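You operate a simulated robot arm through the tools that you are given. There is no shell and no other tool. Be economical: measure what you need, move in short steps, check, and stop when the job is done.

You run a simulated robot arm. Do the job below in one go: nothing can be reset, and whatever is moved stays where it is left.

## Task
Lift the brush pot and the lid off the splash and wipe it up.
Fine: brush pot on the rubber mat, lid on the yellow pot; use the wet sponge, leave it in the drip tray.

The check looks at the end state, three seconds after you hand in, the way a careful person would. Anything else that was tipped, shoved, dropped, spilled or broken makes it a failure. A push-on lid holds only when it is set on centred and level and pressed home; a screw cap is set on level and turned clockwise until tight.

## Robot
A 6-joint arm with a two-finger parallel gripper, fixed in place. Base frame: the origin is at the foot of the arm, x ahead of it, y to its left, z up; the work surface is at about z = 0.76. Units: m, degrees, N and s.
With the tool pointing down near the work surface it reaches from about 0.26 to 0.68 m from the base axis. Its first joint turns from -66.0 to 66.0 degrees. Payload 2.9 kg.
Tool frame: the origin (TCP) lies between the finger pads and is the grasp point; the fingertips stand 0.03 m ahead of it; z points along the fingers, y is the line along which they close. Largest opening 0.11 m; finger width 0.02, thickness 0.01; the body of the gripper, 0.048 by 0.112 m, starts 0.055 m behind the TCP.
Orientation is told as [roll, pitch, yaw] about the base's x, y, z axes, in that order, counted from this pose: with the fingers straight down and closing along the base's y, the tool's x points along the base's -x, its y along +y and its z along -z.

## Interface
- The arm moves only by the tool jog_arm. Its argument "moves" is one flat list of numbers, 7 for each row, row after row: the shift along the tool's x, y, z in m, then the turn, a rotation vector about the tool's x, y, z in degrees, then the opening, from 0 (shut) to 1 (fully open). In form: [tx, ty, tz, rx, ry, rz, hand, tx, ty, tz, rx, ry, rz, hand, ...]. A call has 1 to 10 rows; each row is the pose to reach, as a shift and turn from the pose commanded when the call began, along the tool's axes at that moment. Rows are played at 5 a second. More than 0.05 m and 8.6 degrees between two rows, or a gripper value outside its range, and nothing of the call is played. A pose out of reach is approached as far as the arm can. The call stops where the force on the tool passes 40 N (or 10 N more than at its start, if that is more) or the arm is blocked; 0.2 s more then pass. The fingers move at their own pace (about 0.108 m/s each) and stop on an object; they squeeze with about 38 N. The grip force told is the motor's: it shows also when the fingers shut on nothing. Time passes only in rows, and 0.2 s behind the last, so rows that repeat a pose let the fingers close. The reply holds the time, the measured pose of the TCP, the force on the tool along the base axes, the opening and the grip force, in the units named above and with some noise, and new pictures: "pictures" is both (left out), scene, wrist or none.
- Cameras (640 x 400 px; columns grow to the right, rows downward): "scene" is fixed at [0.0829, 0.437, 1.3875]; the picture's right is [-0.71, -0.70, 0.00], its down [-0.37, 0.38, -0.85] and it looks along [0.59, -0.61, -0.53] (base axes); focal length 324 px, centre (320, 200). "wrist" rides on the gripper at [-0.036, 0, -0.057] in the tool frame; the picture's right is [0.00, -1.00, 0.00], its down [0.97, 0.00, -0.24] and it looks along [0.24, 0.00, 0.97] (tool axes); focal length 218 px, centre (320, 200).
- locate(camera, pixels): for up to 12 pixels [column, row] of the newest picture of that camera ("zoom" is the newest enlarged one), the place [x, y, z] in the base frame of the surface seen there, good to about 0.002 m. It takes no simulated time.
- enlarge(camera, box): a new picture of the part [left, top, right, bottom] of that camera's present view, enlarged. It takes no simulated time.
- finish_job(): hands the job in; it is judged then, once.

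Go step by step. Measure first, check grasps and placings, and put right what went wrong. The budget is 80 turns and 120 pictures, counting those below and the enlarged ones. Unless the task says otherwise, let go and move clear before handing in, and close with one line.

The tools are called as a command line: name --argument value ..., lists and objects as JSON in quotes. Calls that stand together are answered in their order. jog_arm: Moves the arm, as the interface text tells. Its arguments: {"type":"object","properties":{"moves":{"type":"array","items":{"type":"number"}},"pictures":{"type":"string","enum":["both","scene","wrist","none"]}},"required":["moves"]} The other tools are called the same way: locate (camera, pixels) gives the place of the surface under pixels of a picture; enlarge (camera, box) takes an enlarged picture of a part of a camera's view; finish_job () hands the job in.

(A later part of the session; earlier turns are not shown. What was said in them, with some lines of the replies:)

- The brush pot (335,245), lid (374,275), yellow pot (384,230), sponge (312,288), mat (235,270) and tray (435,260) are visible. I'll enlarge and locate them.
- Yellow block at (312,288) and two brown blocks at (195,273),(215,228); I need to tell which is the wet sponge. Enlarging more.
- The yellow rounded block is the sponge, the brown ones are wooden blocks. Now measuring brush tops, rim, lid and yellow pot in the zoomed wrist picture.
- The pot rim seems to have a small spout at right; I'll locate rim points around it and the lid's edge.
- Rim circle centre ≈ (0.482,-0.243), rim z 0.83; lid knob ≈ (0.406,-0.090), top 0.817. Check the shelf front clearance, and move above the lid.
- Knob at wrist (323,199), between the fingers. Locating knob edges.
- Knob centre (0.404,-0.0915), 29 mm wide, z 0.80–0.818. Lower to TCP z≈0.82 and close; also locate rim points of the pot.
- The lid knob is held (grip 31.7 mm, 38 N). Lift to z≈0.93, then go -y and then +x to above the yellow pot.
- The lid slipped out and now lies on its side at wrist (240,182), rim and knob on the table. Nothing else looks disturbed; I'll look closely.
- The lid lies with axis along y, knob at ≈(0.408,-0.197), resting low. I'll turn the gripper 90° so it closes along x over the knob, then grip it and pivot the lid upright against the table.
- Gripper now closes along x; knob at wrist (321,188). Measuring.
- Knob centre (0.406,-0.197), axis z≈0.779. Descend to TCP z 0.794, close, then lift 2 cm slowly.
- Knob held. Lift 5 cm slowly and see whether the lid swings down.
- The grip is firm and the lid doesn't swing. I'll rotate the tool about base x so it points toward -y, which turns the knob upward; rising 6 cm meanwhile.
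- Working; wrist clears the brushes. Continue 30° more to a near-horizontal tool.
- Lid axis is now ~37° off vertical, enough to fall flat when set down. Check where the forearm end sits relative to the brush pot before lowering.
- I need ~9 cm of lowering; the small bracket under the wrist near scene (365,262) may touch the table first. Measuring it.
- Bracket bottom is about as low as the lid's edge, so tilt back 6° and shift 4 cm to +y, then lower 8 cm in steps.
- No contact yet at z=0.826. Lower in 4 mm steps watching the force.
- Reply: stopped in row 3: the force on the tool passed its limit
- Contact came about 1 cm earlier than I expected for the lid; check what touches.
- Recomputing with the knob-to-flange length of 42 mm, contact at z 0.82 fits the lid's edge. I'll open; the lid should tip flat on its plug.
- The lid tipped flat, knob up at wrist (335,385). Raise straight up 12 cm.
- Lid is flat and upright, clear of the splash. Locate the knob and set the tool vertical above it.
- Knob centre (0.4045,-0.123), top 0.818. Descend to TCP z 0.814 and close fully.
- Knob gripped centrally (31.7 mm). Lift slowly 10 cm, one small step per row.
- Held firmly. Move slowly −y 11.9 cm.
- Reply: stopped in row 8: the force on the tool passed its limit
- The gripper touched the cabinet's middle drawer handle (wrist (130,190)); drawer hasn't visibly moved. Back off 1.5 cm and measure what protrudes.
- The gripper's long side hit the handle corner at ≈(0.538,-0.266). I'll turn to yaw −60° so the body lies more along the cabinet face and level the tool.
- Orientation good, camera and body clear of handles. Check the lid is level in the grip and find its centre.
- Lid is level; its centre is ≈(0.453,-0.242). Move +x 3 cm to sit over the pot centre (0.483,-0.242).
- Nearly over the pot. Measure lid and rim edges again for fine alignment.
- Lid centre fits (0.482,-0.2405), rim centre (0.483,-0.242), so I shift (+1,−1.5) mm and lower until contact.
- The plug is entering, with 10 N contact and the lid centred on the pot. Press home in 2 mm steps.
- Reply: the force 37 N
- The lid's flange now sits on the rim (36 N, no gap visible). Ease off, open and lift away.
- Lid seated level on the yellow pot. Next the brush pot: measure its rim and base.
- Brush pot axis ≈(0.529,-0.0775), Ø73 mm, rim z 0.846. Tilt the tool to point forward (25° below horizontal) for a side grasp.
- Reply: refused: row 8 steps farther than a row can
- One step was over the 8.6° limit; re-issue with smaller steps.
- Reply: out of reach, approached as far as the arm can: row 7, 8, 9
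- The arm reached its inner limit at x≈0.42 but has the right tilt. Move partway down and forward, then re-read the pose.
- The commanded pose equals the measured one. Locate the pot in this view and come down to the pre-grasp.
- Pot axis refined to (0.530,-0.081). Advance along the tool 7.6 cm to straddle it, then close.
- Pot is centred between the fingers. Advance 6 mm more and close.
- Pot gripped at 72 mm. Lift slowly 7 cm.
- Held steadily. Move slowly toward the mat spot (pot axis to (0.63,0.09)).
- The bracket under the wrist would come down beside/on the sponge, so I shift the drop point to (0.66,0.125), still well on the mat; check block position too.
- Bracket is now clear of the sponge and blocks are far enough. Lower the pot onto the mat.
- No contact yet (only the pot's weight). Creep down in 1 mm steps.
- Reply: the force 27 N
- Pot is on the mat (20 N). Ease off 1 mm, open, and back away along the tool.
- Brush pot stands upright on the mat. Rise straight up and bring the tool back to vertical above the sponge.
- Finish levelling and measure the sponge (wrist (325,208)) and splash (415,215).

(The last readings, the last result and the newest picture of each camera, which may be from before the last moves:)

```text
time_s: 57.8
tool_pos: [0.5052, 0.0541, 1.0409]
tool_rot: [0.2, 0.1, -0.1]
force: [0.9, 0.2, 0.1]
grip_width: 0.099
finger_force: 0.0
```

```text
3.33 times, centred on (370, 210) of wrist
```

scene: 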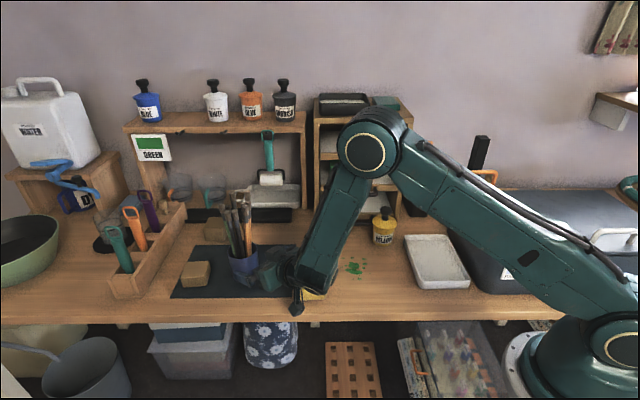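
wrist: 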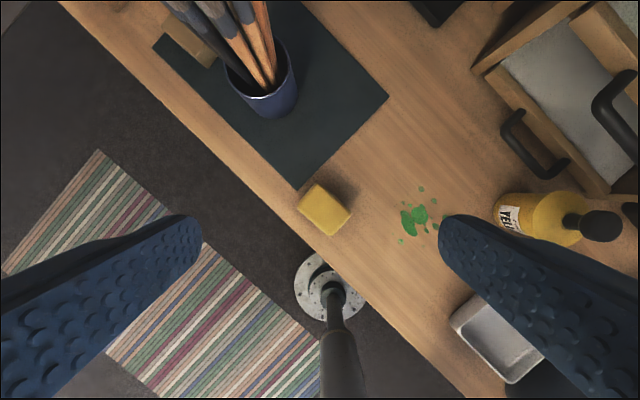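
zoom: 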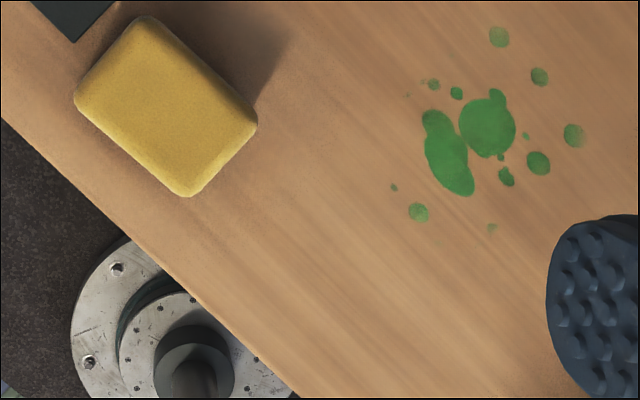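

locate --camera "zoom" --pixels '[[142, 22], [80, 98], [250, 122], [188, 190], [165, 108], [488, 125], [448, 160], [499, 36], [574, 135], [418, 212], [492, 228], [394, 187]]'

locate --camera "zoom" --pixels '[[407, 95], [540, 77], [540, 163], [507, 177], [433, 84], [525, 136]]'

```text
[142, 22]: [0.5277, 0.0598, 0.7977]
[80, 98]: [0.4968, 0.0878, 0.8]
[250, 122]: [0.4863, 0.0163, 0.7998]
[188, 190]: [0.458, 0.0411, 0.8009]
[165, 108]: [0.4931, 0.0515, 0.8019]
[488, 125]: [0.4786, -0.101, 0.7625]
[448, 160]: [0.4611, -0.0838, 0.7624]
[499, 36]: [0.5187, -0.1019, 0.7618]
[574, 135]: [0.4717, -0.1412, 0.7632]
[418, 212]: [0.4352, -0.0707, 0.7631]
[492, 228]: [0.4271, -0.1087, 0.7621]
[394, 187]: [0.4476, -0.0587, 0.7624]
```

```text
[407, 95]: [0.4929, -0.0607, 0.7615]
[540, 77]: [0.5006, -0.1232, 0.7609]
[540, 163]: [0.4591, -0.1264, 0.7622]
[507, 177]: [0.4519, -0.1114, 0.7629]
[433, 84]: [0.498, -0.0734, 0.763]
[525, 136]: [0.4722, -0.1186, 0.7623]
```

Sponge: centre (0.4926,0.0513), 65×45 mm, long side along the table edge, top 0.80. Turn to yaw +48° to grip its short way and go down above it.

jog_arm --moves '[0.0126, -0.003, 0.02, 0, 0, -8, 0.8, 0.0126, -0.003, 0.04, 0, 0, -16, 0.8, 0.0126, -0.003, 0.06, 0, 0, -24, 0.8, 0.0126, -0.003, 0.08, 0, 0, -32, 0.8, 0.0126, -0.003, 0.1, 0, 0, -40, 0.8, 0.0126, -0.003, 0.12, 0, 0, -48, 0.8, 0.0126, -0.003, 0.15, 0, 0, -48, 0.8, 0.0126, -0.003, 0.17, 0, 0, -48, 0.8, 0.0126, -0.003, 0.17, 0, 0, -48, 0.8]'

```text
time_s: 59.8
tool_pos: [0.4937, 0.0513, 0.8691]
tool_rot: [0.0, -0.2, 47.9]
force: [0.0, 0.2, 0.3]
grip_width: 0.088
finger_force: 0.0
```

scene: 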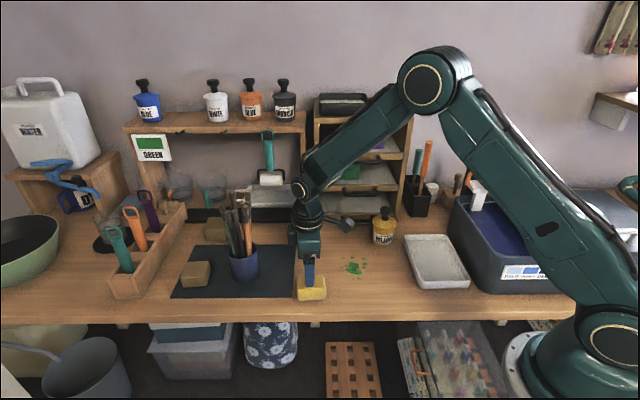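
wrist: 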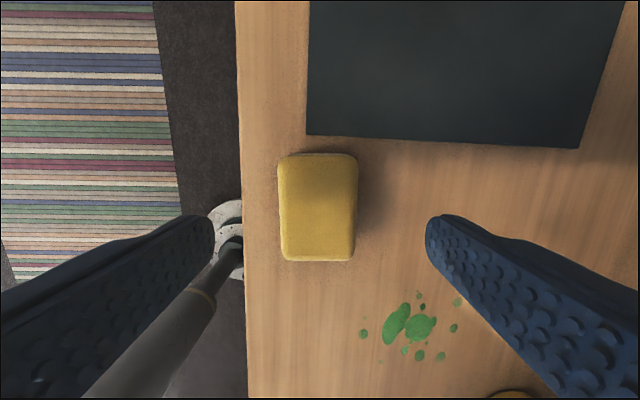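

Aligned. Descend to TCP z 0.804 and close on the sponge.

jog_arm --moves '[0, 0.001, 0.02, 0, 0, 0, 0.8, 0, 0.001, 0.045, 0, 0, 0, 0.8, 0, 0.001, 0.065, 0, 0, 0, 0.8, 0, 0.001, 0.065, 0, 0, 0, 0.5, 0, 0.001, 0.065, 0, 0, 0, 0.2, 0, 0.001, 0.065, 0, 0, 0, 0, 0, 0.001, 0.065, 0, 0, 0, 0]'

```text
time_s: 61.4
tool_pos: [0.4913, 0.0507, 0.8047]
tool_rot: [0.0, -0.3, 48.0]
force: [-0.5, -0.5, 0.0]
grip_width: 0.0485
finger_force: 38.4
```

scene: 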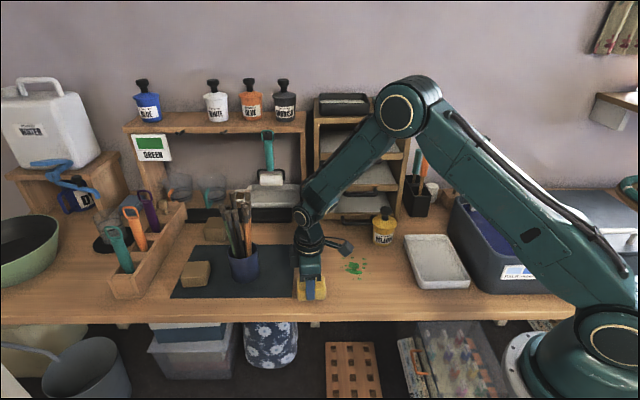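
wrist: 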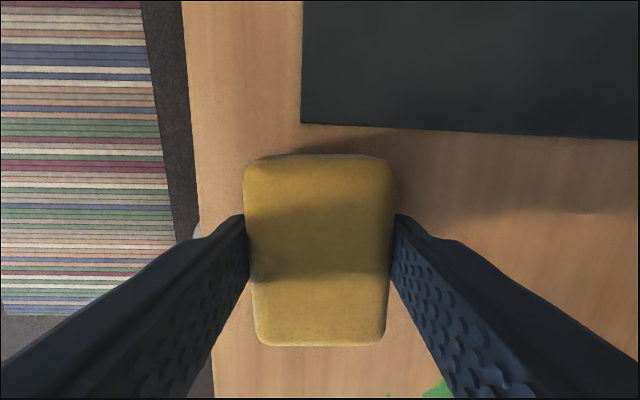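

Sponge gripped (48 mm). Lift 3 cm and carry it to the front-left edge of the splash, then touch down.

jog_arm --moves '[0, 0, -0.01, 0, 0, 0, 0, 0, 0, -0.03, 0, 0, 0, 0, 0.025, 0, -0.03, 0, 0, 0, 0, 0.05, 0, -0.03, 0, 0, 0, 0, 0.075, -0.005, -0.03, 0, 0, 0, 0, 0.1, -0.01, -0.03, 0, 0, 0, 0, 0.1, -0.01, -0.015, 0, 0, 0, 0, 0.1, -0.01, -0.005, 0, 0, 0, 0, 0.1, -0.01, 0.0, 0, 0, 0, 0, 0.1, -0.01, 0.001, 0, 0, 0, 0]'

```text
time_s: 63.6
tool_pos: [0.4322, -0.0263, 0.8051]
tool_rot: [0.1, 0.0, 47.9]
force: [-7.3, 1.5, 22.8]
grip_width: 0.0484
finger_force: 38.3
```

scene: 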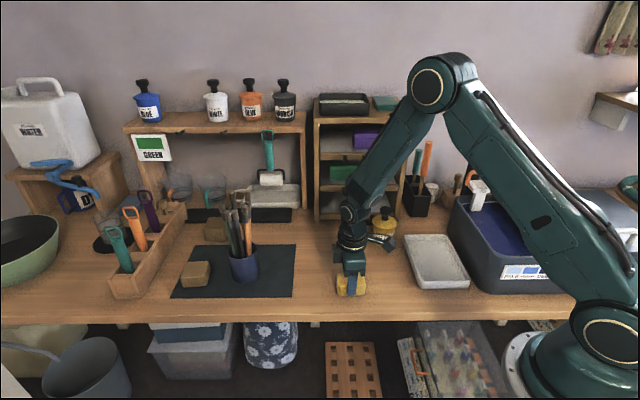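
wrist: 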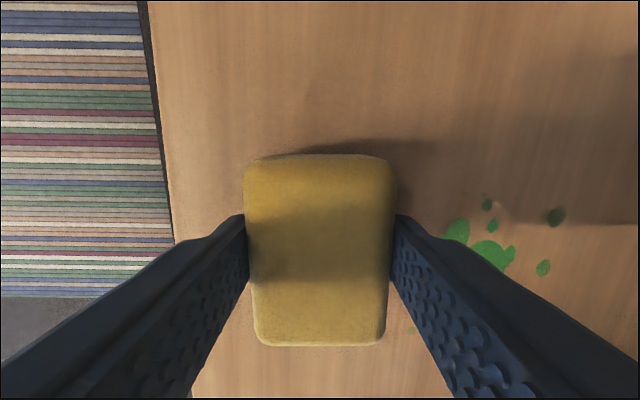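

In contact at 23 N. First stroke across the splash (tool −y, 13.5 cm).

jog_arm --moves '[0, -0.015, -0.0005, 0, 0, 0, 0, 0, -0.03, -0.0005, 0, 0, 0, 0, 0, -0.045, -0.0005, 0, 0, 0, 0, 0, -0.06, -0.0005, 0, 0, 0, 0, 0, -0.075, -0.0005, 0, 0, 0, 0, 0, -0.09, -0.0005, 0, 0, 0, 0, 0, -0.105, -0.0005, 0, 0, 0, 0, 0, -0.12, -0.0005, 0, 0, 0, 0, 0, -0.135, -0.0005, 0, 0, 0, 0]'

```text
time_s: 65.6
tool_pos: [0.5345, -0.1185, 0.8031]
tool_rot: [0.0, -0.2, 47.9]
force: [-5.7, 7.2, 21.7]
grip_width: 0.0486
finger_force: 38.2
```

scene: 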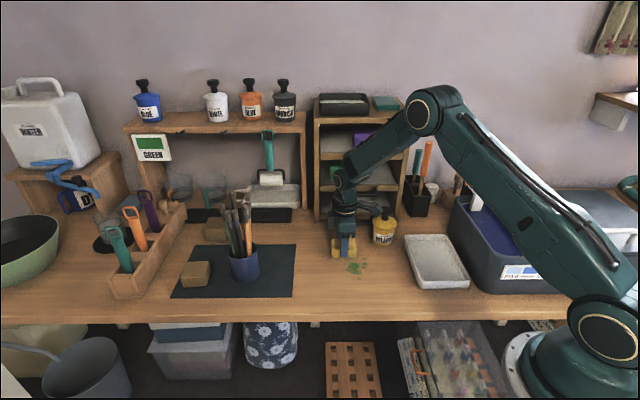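
wrist: 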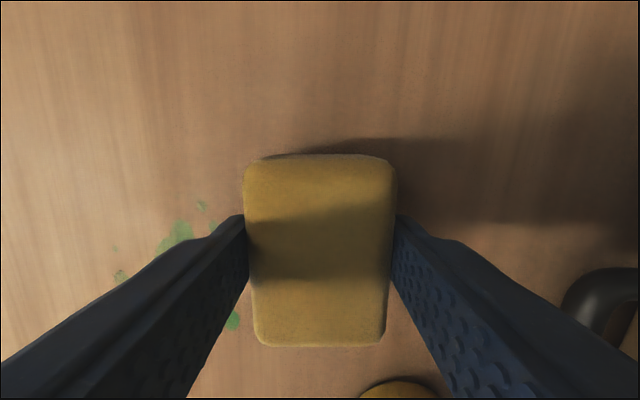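

It's wiping: the splash has faded. Shift 3.5 cm sideways and stroke back.

jog_arm --moves '[0.018, 0.01, 0, 0, 0, 0, 0, 0.035, 0.015, 0, 0, 0, 0, 0, 0.035, 0.03, 0, 0, 0, 0, 0, 0.035, 0.045, 0, 0, 0, 0, 0, 0.035, 0.06, 0, 0, 0, 0, 0, 0.035, 0.075, 0, 0, 0, 0, 0, 0.035, 0.09, 0, 0, 0, 0, 0, 0.035, 0.105, 0, 0, 0, 0, 0, 0.035, 0.12, 0, 0, 0, 0, 0, 0.035, 0.125, 0, 0, 0, 0, 0]'

enlarge --camera "scene" --box '[310, 210, 430, 300]'

```text
time_s: 67.8
tool_pos: [0.4177, -0.0622, 0.8038]
tool_rot: [0.0, -0.2, 47.9]
force: [4.9, -6.9, 15.2]
grip_width: 0.0487
finger_force: 37.9
```

scene: 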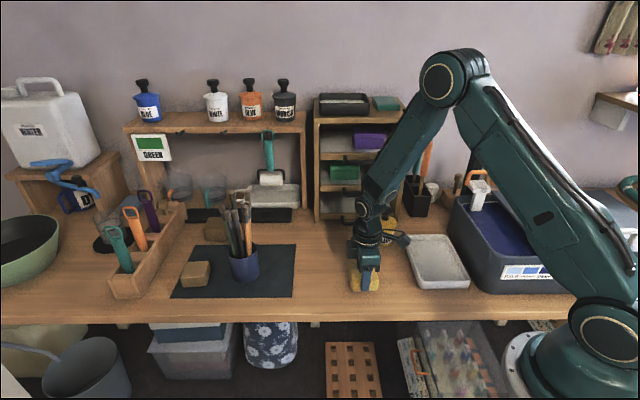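
wrist: 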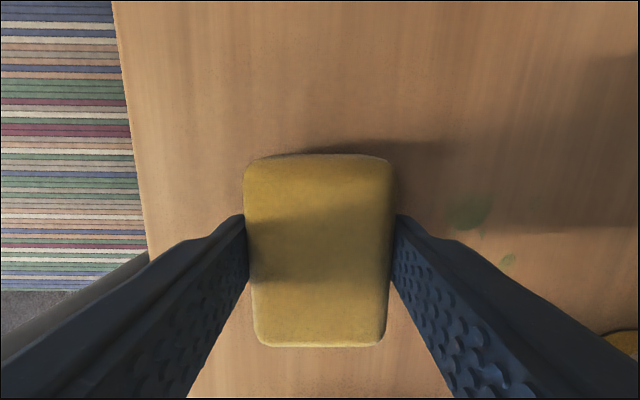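

```text
4.44 times, centred on (370, 255) of scene
```

zoom: 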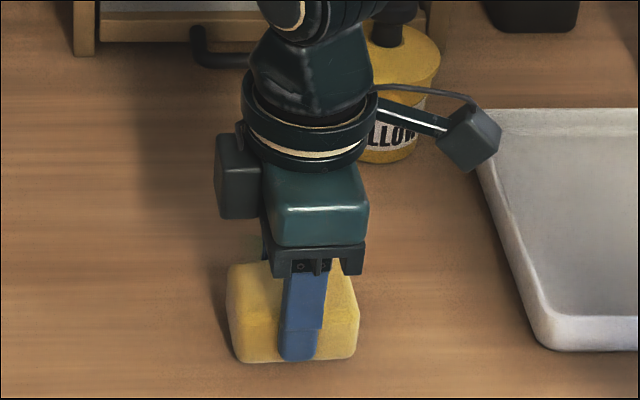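

Faint remnants remain at wrist (470,210) and (508,262). Stroke forward again along this line, then back along the middle.

jog_arm --moves '[0.01, -0.015, 0.0003, 0, 0, 0, 0, 0.01, -0.035, 0.0003, 0, 0, 0, 0, 0.01, -0.05, 0.0003, 0, 0, 0, 0, 0.01, -0.065, 0.0003, 0, 0, 0, 0, 0.01, -0.08, 0.0003, 0, 0, 0, 0, 0.01, -0.095, 0.0003, 0, 0, 0, 0, 0.01, -0.11, 0.0003, 0, 0, 0, 0, 0.01, -0.12, 0.0003, 0, 0, 0, 0]' --pictures "none"

jog_arm --moves '[-0.015, 0.005, 0, 0, 0, 0, 0, -0.025, 0.015, 0, 0, 0, 0, 0, -0.025, 0.03, 0, 0, 0, 0, 0, -0.025, 0.045, 0, 0, 0, 0, 0, -0.025, 0.06, 0, 0, 0, 0, 0, -0.025, 0.075, 0, 0, 0, 0, 0, -0.025, 0.09, 0, 0, 0, 0, 0, -0.025, 0.105, 0, 0, 0, 0, 0, -0.025, 0.12, 0, 0, 0, 0, 0]'

```text
time_s: 69.6
tool_pos: [0.4979, -0.1487, 0.8049]
tool_rot: [0.0, -0.2, 47.8]
force: [-1.9, 1.7, 5.5]
grip_width: 0.0486
finger_force: 37.8
```

```text
time_s: 71.6
tool_pos: [0.427, -0.0493, 0.8056]
tool_rot: [0.0, -0.1, 47.9]
force: [4.4, -5.3, 13.3]
grip_width: 0.0487
finger_force: 37.9
```

scene: 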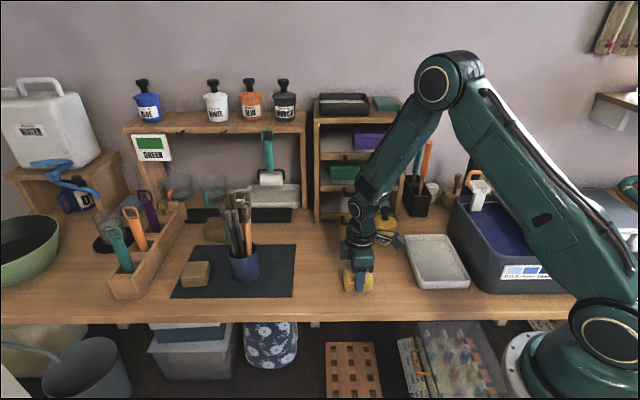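
wrist: 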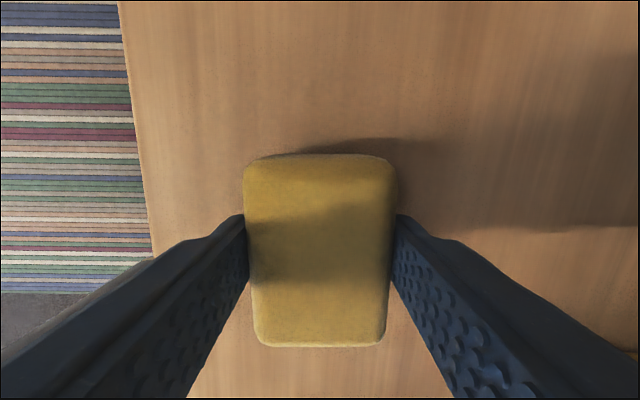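

Looks clean in view. Lift and inspect the whole area.

jog_arm --moves '[0, 0, -0.02, 0, 0, 0, 0, 0, 0, -0.05, 0, 0, 0, 0, 0, 0.0, -0.08, 0, 0, 0, 0, 0, 0, -0.11, 0, 0, 0, 0, 0, 0, -0.14, 0, 0, 0, 0]'

enlarge --camera "scene" --box '[310, 220, 430, 300]'

enlarge --camera "wrist" --box '[340, 140, 600, 330]'

```text
time_s: 72.8
tool_pos: [0.4263, -0.0485, 0.944]
tool_rot: [0.0, -0.2, 47.9]
force: [0.3, 0.6, 0.5]
grip_width: 0.0485
finger_force: 38.0
```

scene: 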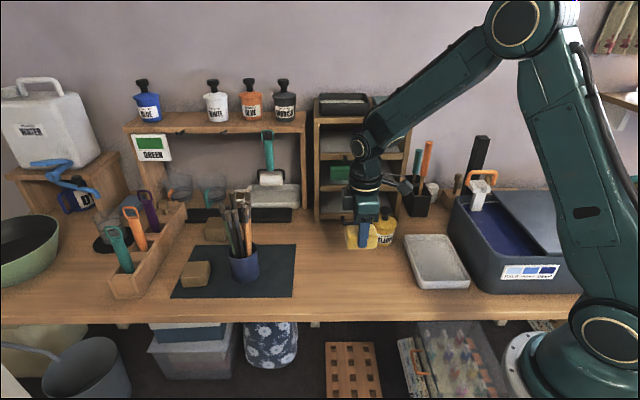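
wrist: 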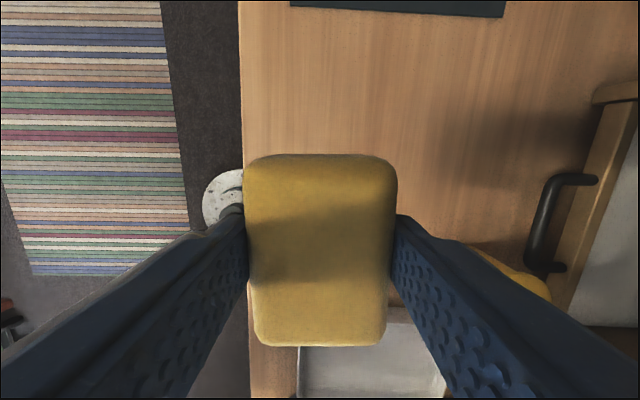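

```text
5.00 times, centred on (370, 260) of scene
```

zoom: 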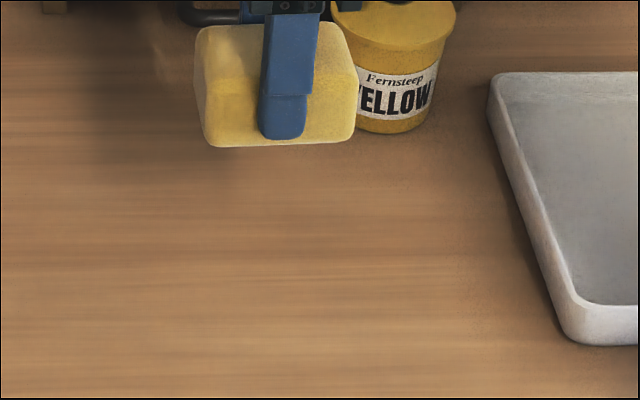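

```text
2.11 times, centred on (470, 235) of wrist
```

zoom: 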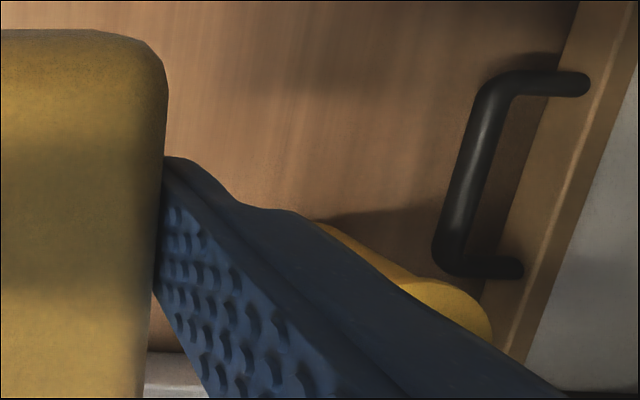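

The visible area is clean. Measure the tray and the bath rim next to it for the drop.

locate --camera "scene" --pixels '[[407, 238], [450, 237], [468, 278], [421, 284], [436, 262], [412, 262], [461, 262], [455, 220], [480, 285], [500, 265], [520, 190], [465, 245]]'

```text
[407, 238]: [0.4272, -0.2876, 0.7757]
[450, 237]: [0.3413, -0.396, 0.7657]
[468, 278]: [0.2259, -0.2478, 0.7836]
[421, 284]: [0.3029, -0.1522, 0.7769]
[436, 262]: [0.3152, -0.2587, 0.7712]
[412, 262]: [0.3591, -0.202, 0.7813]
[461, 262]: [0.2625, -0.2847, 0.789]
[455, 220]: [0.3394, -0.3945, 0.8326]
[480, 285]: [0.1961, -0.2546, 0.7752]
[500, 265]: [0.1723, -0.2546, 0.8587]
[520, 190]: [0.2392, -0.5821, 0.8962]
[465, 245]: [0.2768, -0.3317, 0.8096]
```

Tray floor z 0.771, centre ≈(0.322,-0.265). Carry the sponge there, turning the gripper back 40° so its bracket stays clear of the bath.

jog_arm --moves '[0.02, -0.006, 0, 0, 0, 5, 0, 0.05, -0.015, 0, 0, 0, 10, 0, 0.08, -0.024, 0, 0, 0, 15, 0, 0.11, -0.033, 0, 0, 0, 20, 0, 0.14, -0.041, 0, 0, 0, 25, 0, 0.17, -0.05, 0, 0, 0, 30, 0, 0.2, -0.059, 0, 0, 0, 35, 0, 0.22, -0.065, 0, 0, 0, 40, 0, 0.23, -0.068, 0, 0, 0, 40, 0, 0.23, -0.068, 0, 0, 0, 40, 0]'

enlarge --camera "scene" --box '[310, 200, 430, 300]'

```text
time_s: 75.0
tool_pos: [0.3232, -0.2649, 0.9431]
tool_rot: [0.2, -0.1, 7.9]
force: [-0.2, -0.2, -0.3]
grip_width: 0.0487
finger_force: 38.5
```

scene: 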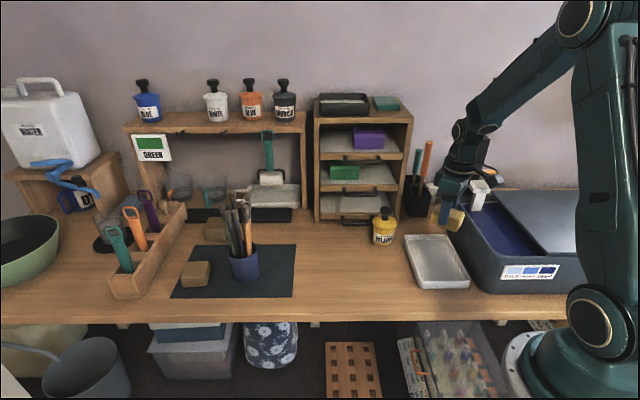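
wrist: 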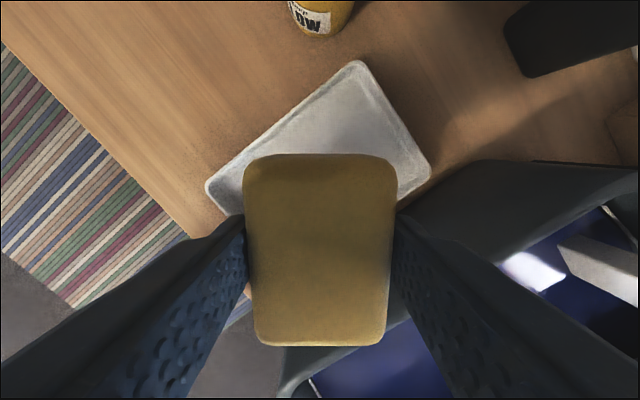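

```text
4.00 times, centred on (370, 250) of scene
```

zoom: 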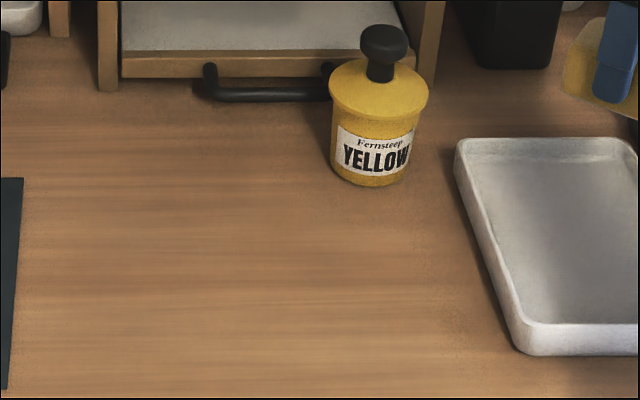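

The table is clean. Verify tray corners from the wrist before lowering.

locate --camera "wrist" --pixels '[[358, 64], [428, 172], [209, 188], [355, 95], [400, 165], [235, 185], [320, 130], [425, 210], [450, 185]]'

locate --camera "scene" --pixels '[[405, 237], [445, 236], [469, 284], [421, 287], [435, 260], [450, 208], [462, 240], [475, 262]]'

```text
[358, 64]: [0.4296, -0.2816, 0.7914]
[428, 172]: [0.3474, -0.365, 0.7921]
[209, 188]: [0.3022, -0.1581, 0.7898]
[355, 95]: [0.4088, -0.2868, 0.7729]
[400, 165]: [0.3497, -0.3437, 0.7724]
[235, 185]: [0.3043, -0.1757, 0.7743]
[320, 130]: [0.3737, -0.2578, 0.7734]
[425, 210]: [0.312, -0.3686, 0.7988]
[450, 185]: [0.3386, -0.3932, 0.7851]
```

```text
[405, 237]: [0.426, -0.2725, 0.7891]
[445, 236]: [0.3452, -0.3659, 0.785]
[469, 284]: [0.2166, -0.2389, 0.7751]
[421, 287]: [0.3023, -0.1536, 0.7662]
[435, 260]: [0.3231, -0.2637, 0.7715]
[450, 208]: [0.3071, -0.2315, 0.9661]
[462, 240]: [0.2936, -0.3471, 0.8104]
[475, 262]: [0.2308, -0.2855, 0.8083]
```

Tray centre (0.324,-0.261), right below. Lower the sponge to the tray floor.

jog_arm --moves '[0, 0.003, 0.03, 0, 0, 0, 0, 0, 0.003, 0.06, 0, 0, 0, 0, 0, 0.003, 0.09, 0, 0, 0, 0, 0, 0.003, 0.11, 0, 0, 0, 0, 0, 0.003, 0.12, 0, 0, 0, 0, 0, 0.003, 0.124, 0, 0, 0, 0, 0, 0.003, 0.126, 0, 0, 0, 0, 0, 0.003, 0.1275, 0, 0, 0, 0]'

```text
time_s: 76.8
tool_pos: [0.3213, -0.2619, 0.8165]
tool_rot: [0.1, -0.2, 8.0]
force: [-7.5, 6.9, 32.9]
grip_width: 0.0484
finger_force: 37.8
```

scene: 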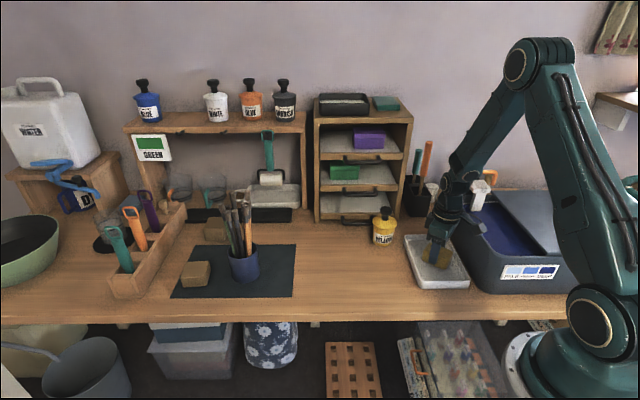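
wrist: 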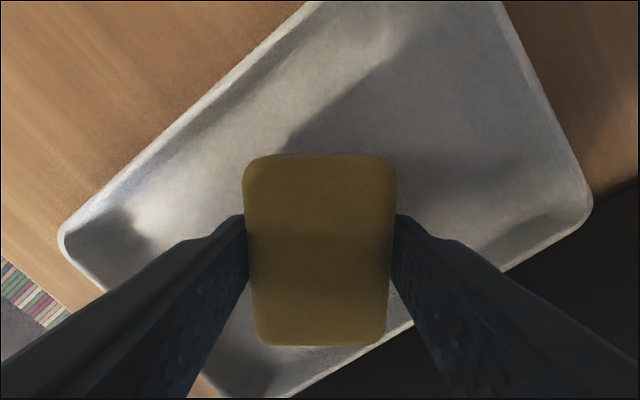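

Sponge sits on the tray floor. Ease off 2 mm, open modestly, and rise.

jog_arm --moves '[0, 0, -0.002, 0, 0, 0, 0, 0, 0, -0.002, 0, 0, 0, 0.52, 0, 0, -0.002, 0, 0, 0, 0.56, 0, 0, -0.015, 0, 0, 0, 0.56, 0, 0, -0.05, 0, 0, 0, 0.56, 0, 0, -0.1, 0, 0, 0, 0.56, 0, 0, -0.15, 0, 0, 0, 0.56, 0, 0.03, -0.19, 0, 0, 0, 0.56, 0, 0.07, -0.22, 0, 0, 0, 0.56]'

enlarge --camera "scene" --box '[310, 190, 490, 310]'

enlarge --camera "scene" --box '[150, 170, 350, 310]'

```text
time_s: 78.8
tool_pos: [0.3121, -0.1953, 1.0343]
tool_rot: [0.2, -0.1, 7.9]
force: [0.5, -0.5, 0.1]
grip_width: 0.0618
finger_force: 0.1
```

scene: 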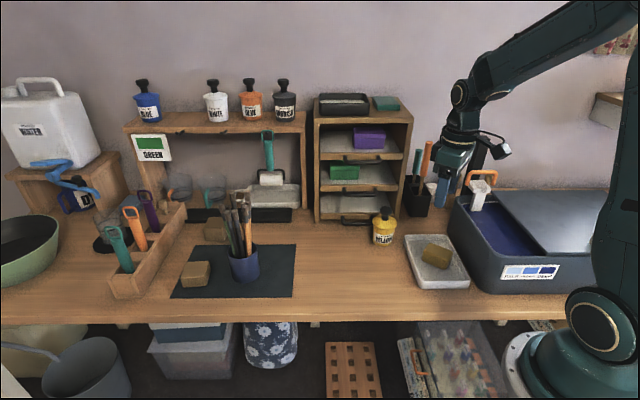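
wrist: 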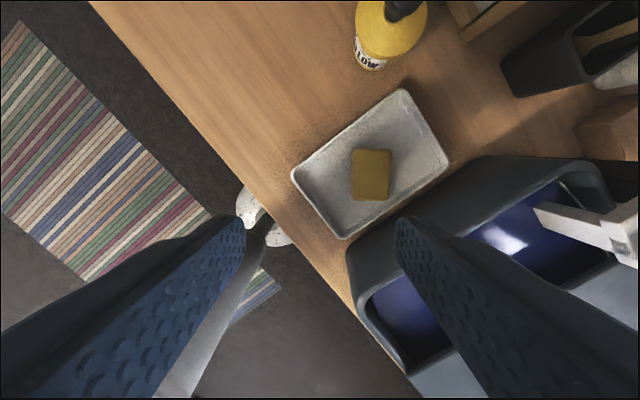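

```text
3.33 times, centred on (400, 250) of scene
```

zoom: 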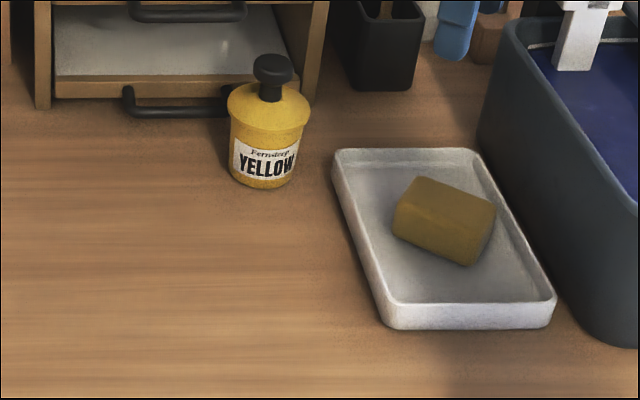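

```text
2.86 times, centred on (250, 240) of scene
```

zoom: 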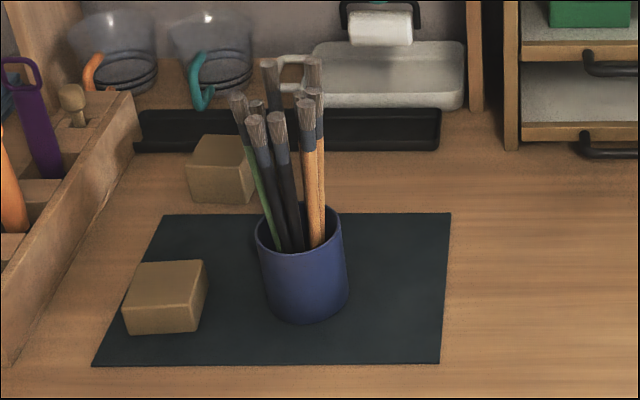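

Everything looks placed: sponge in tray, pot on mat, table clean. A last check of lid seating and drawer position.

enlarge --camera "scene" --box '[300, 140, 420, 250]'

locate --camera "scene" --pixels '[[382, 155], [365, 187], [376, 227], [393, 229], [384, 233], [385, 211], [353, 187], [340, 160]]'

```text
3.64 times, centred on (360, 195) of scene
```

zoom: 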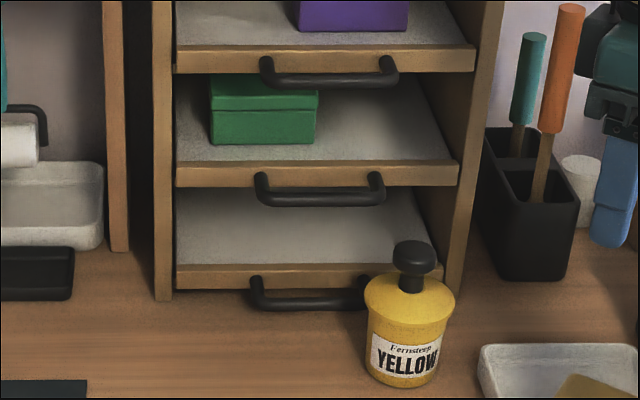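

```text
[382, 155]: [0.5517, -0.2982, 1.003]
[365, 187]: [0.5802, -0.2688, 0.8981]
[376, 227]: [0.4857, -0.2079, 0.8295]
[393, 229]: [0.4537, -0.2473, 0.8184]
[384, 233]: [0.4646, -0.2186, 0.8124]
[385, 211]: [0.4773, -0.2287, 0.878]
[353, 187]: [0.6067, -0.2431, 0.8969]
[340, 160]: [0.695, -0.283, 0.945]
```

The drawer handles read the same positions as at the start (0.552,-0.298,1.003 and 0.580,-0.269,0.898), and the lid sits flush on the pot. The gripper is clear, so I'm handing in.

finish_job

```text
The job is handed in.
```

The splash is wiped up: the brush pot is on the rubber mat, the lid is pressed onto the yellow pot, and the sponge is in the drip tray; on the way the lid slipped and fell on its side once (I set it upright again), and the gripper bumped a drawer handle without shifting it.
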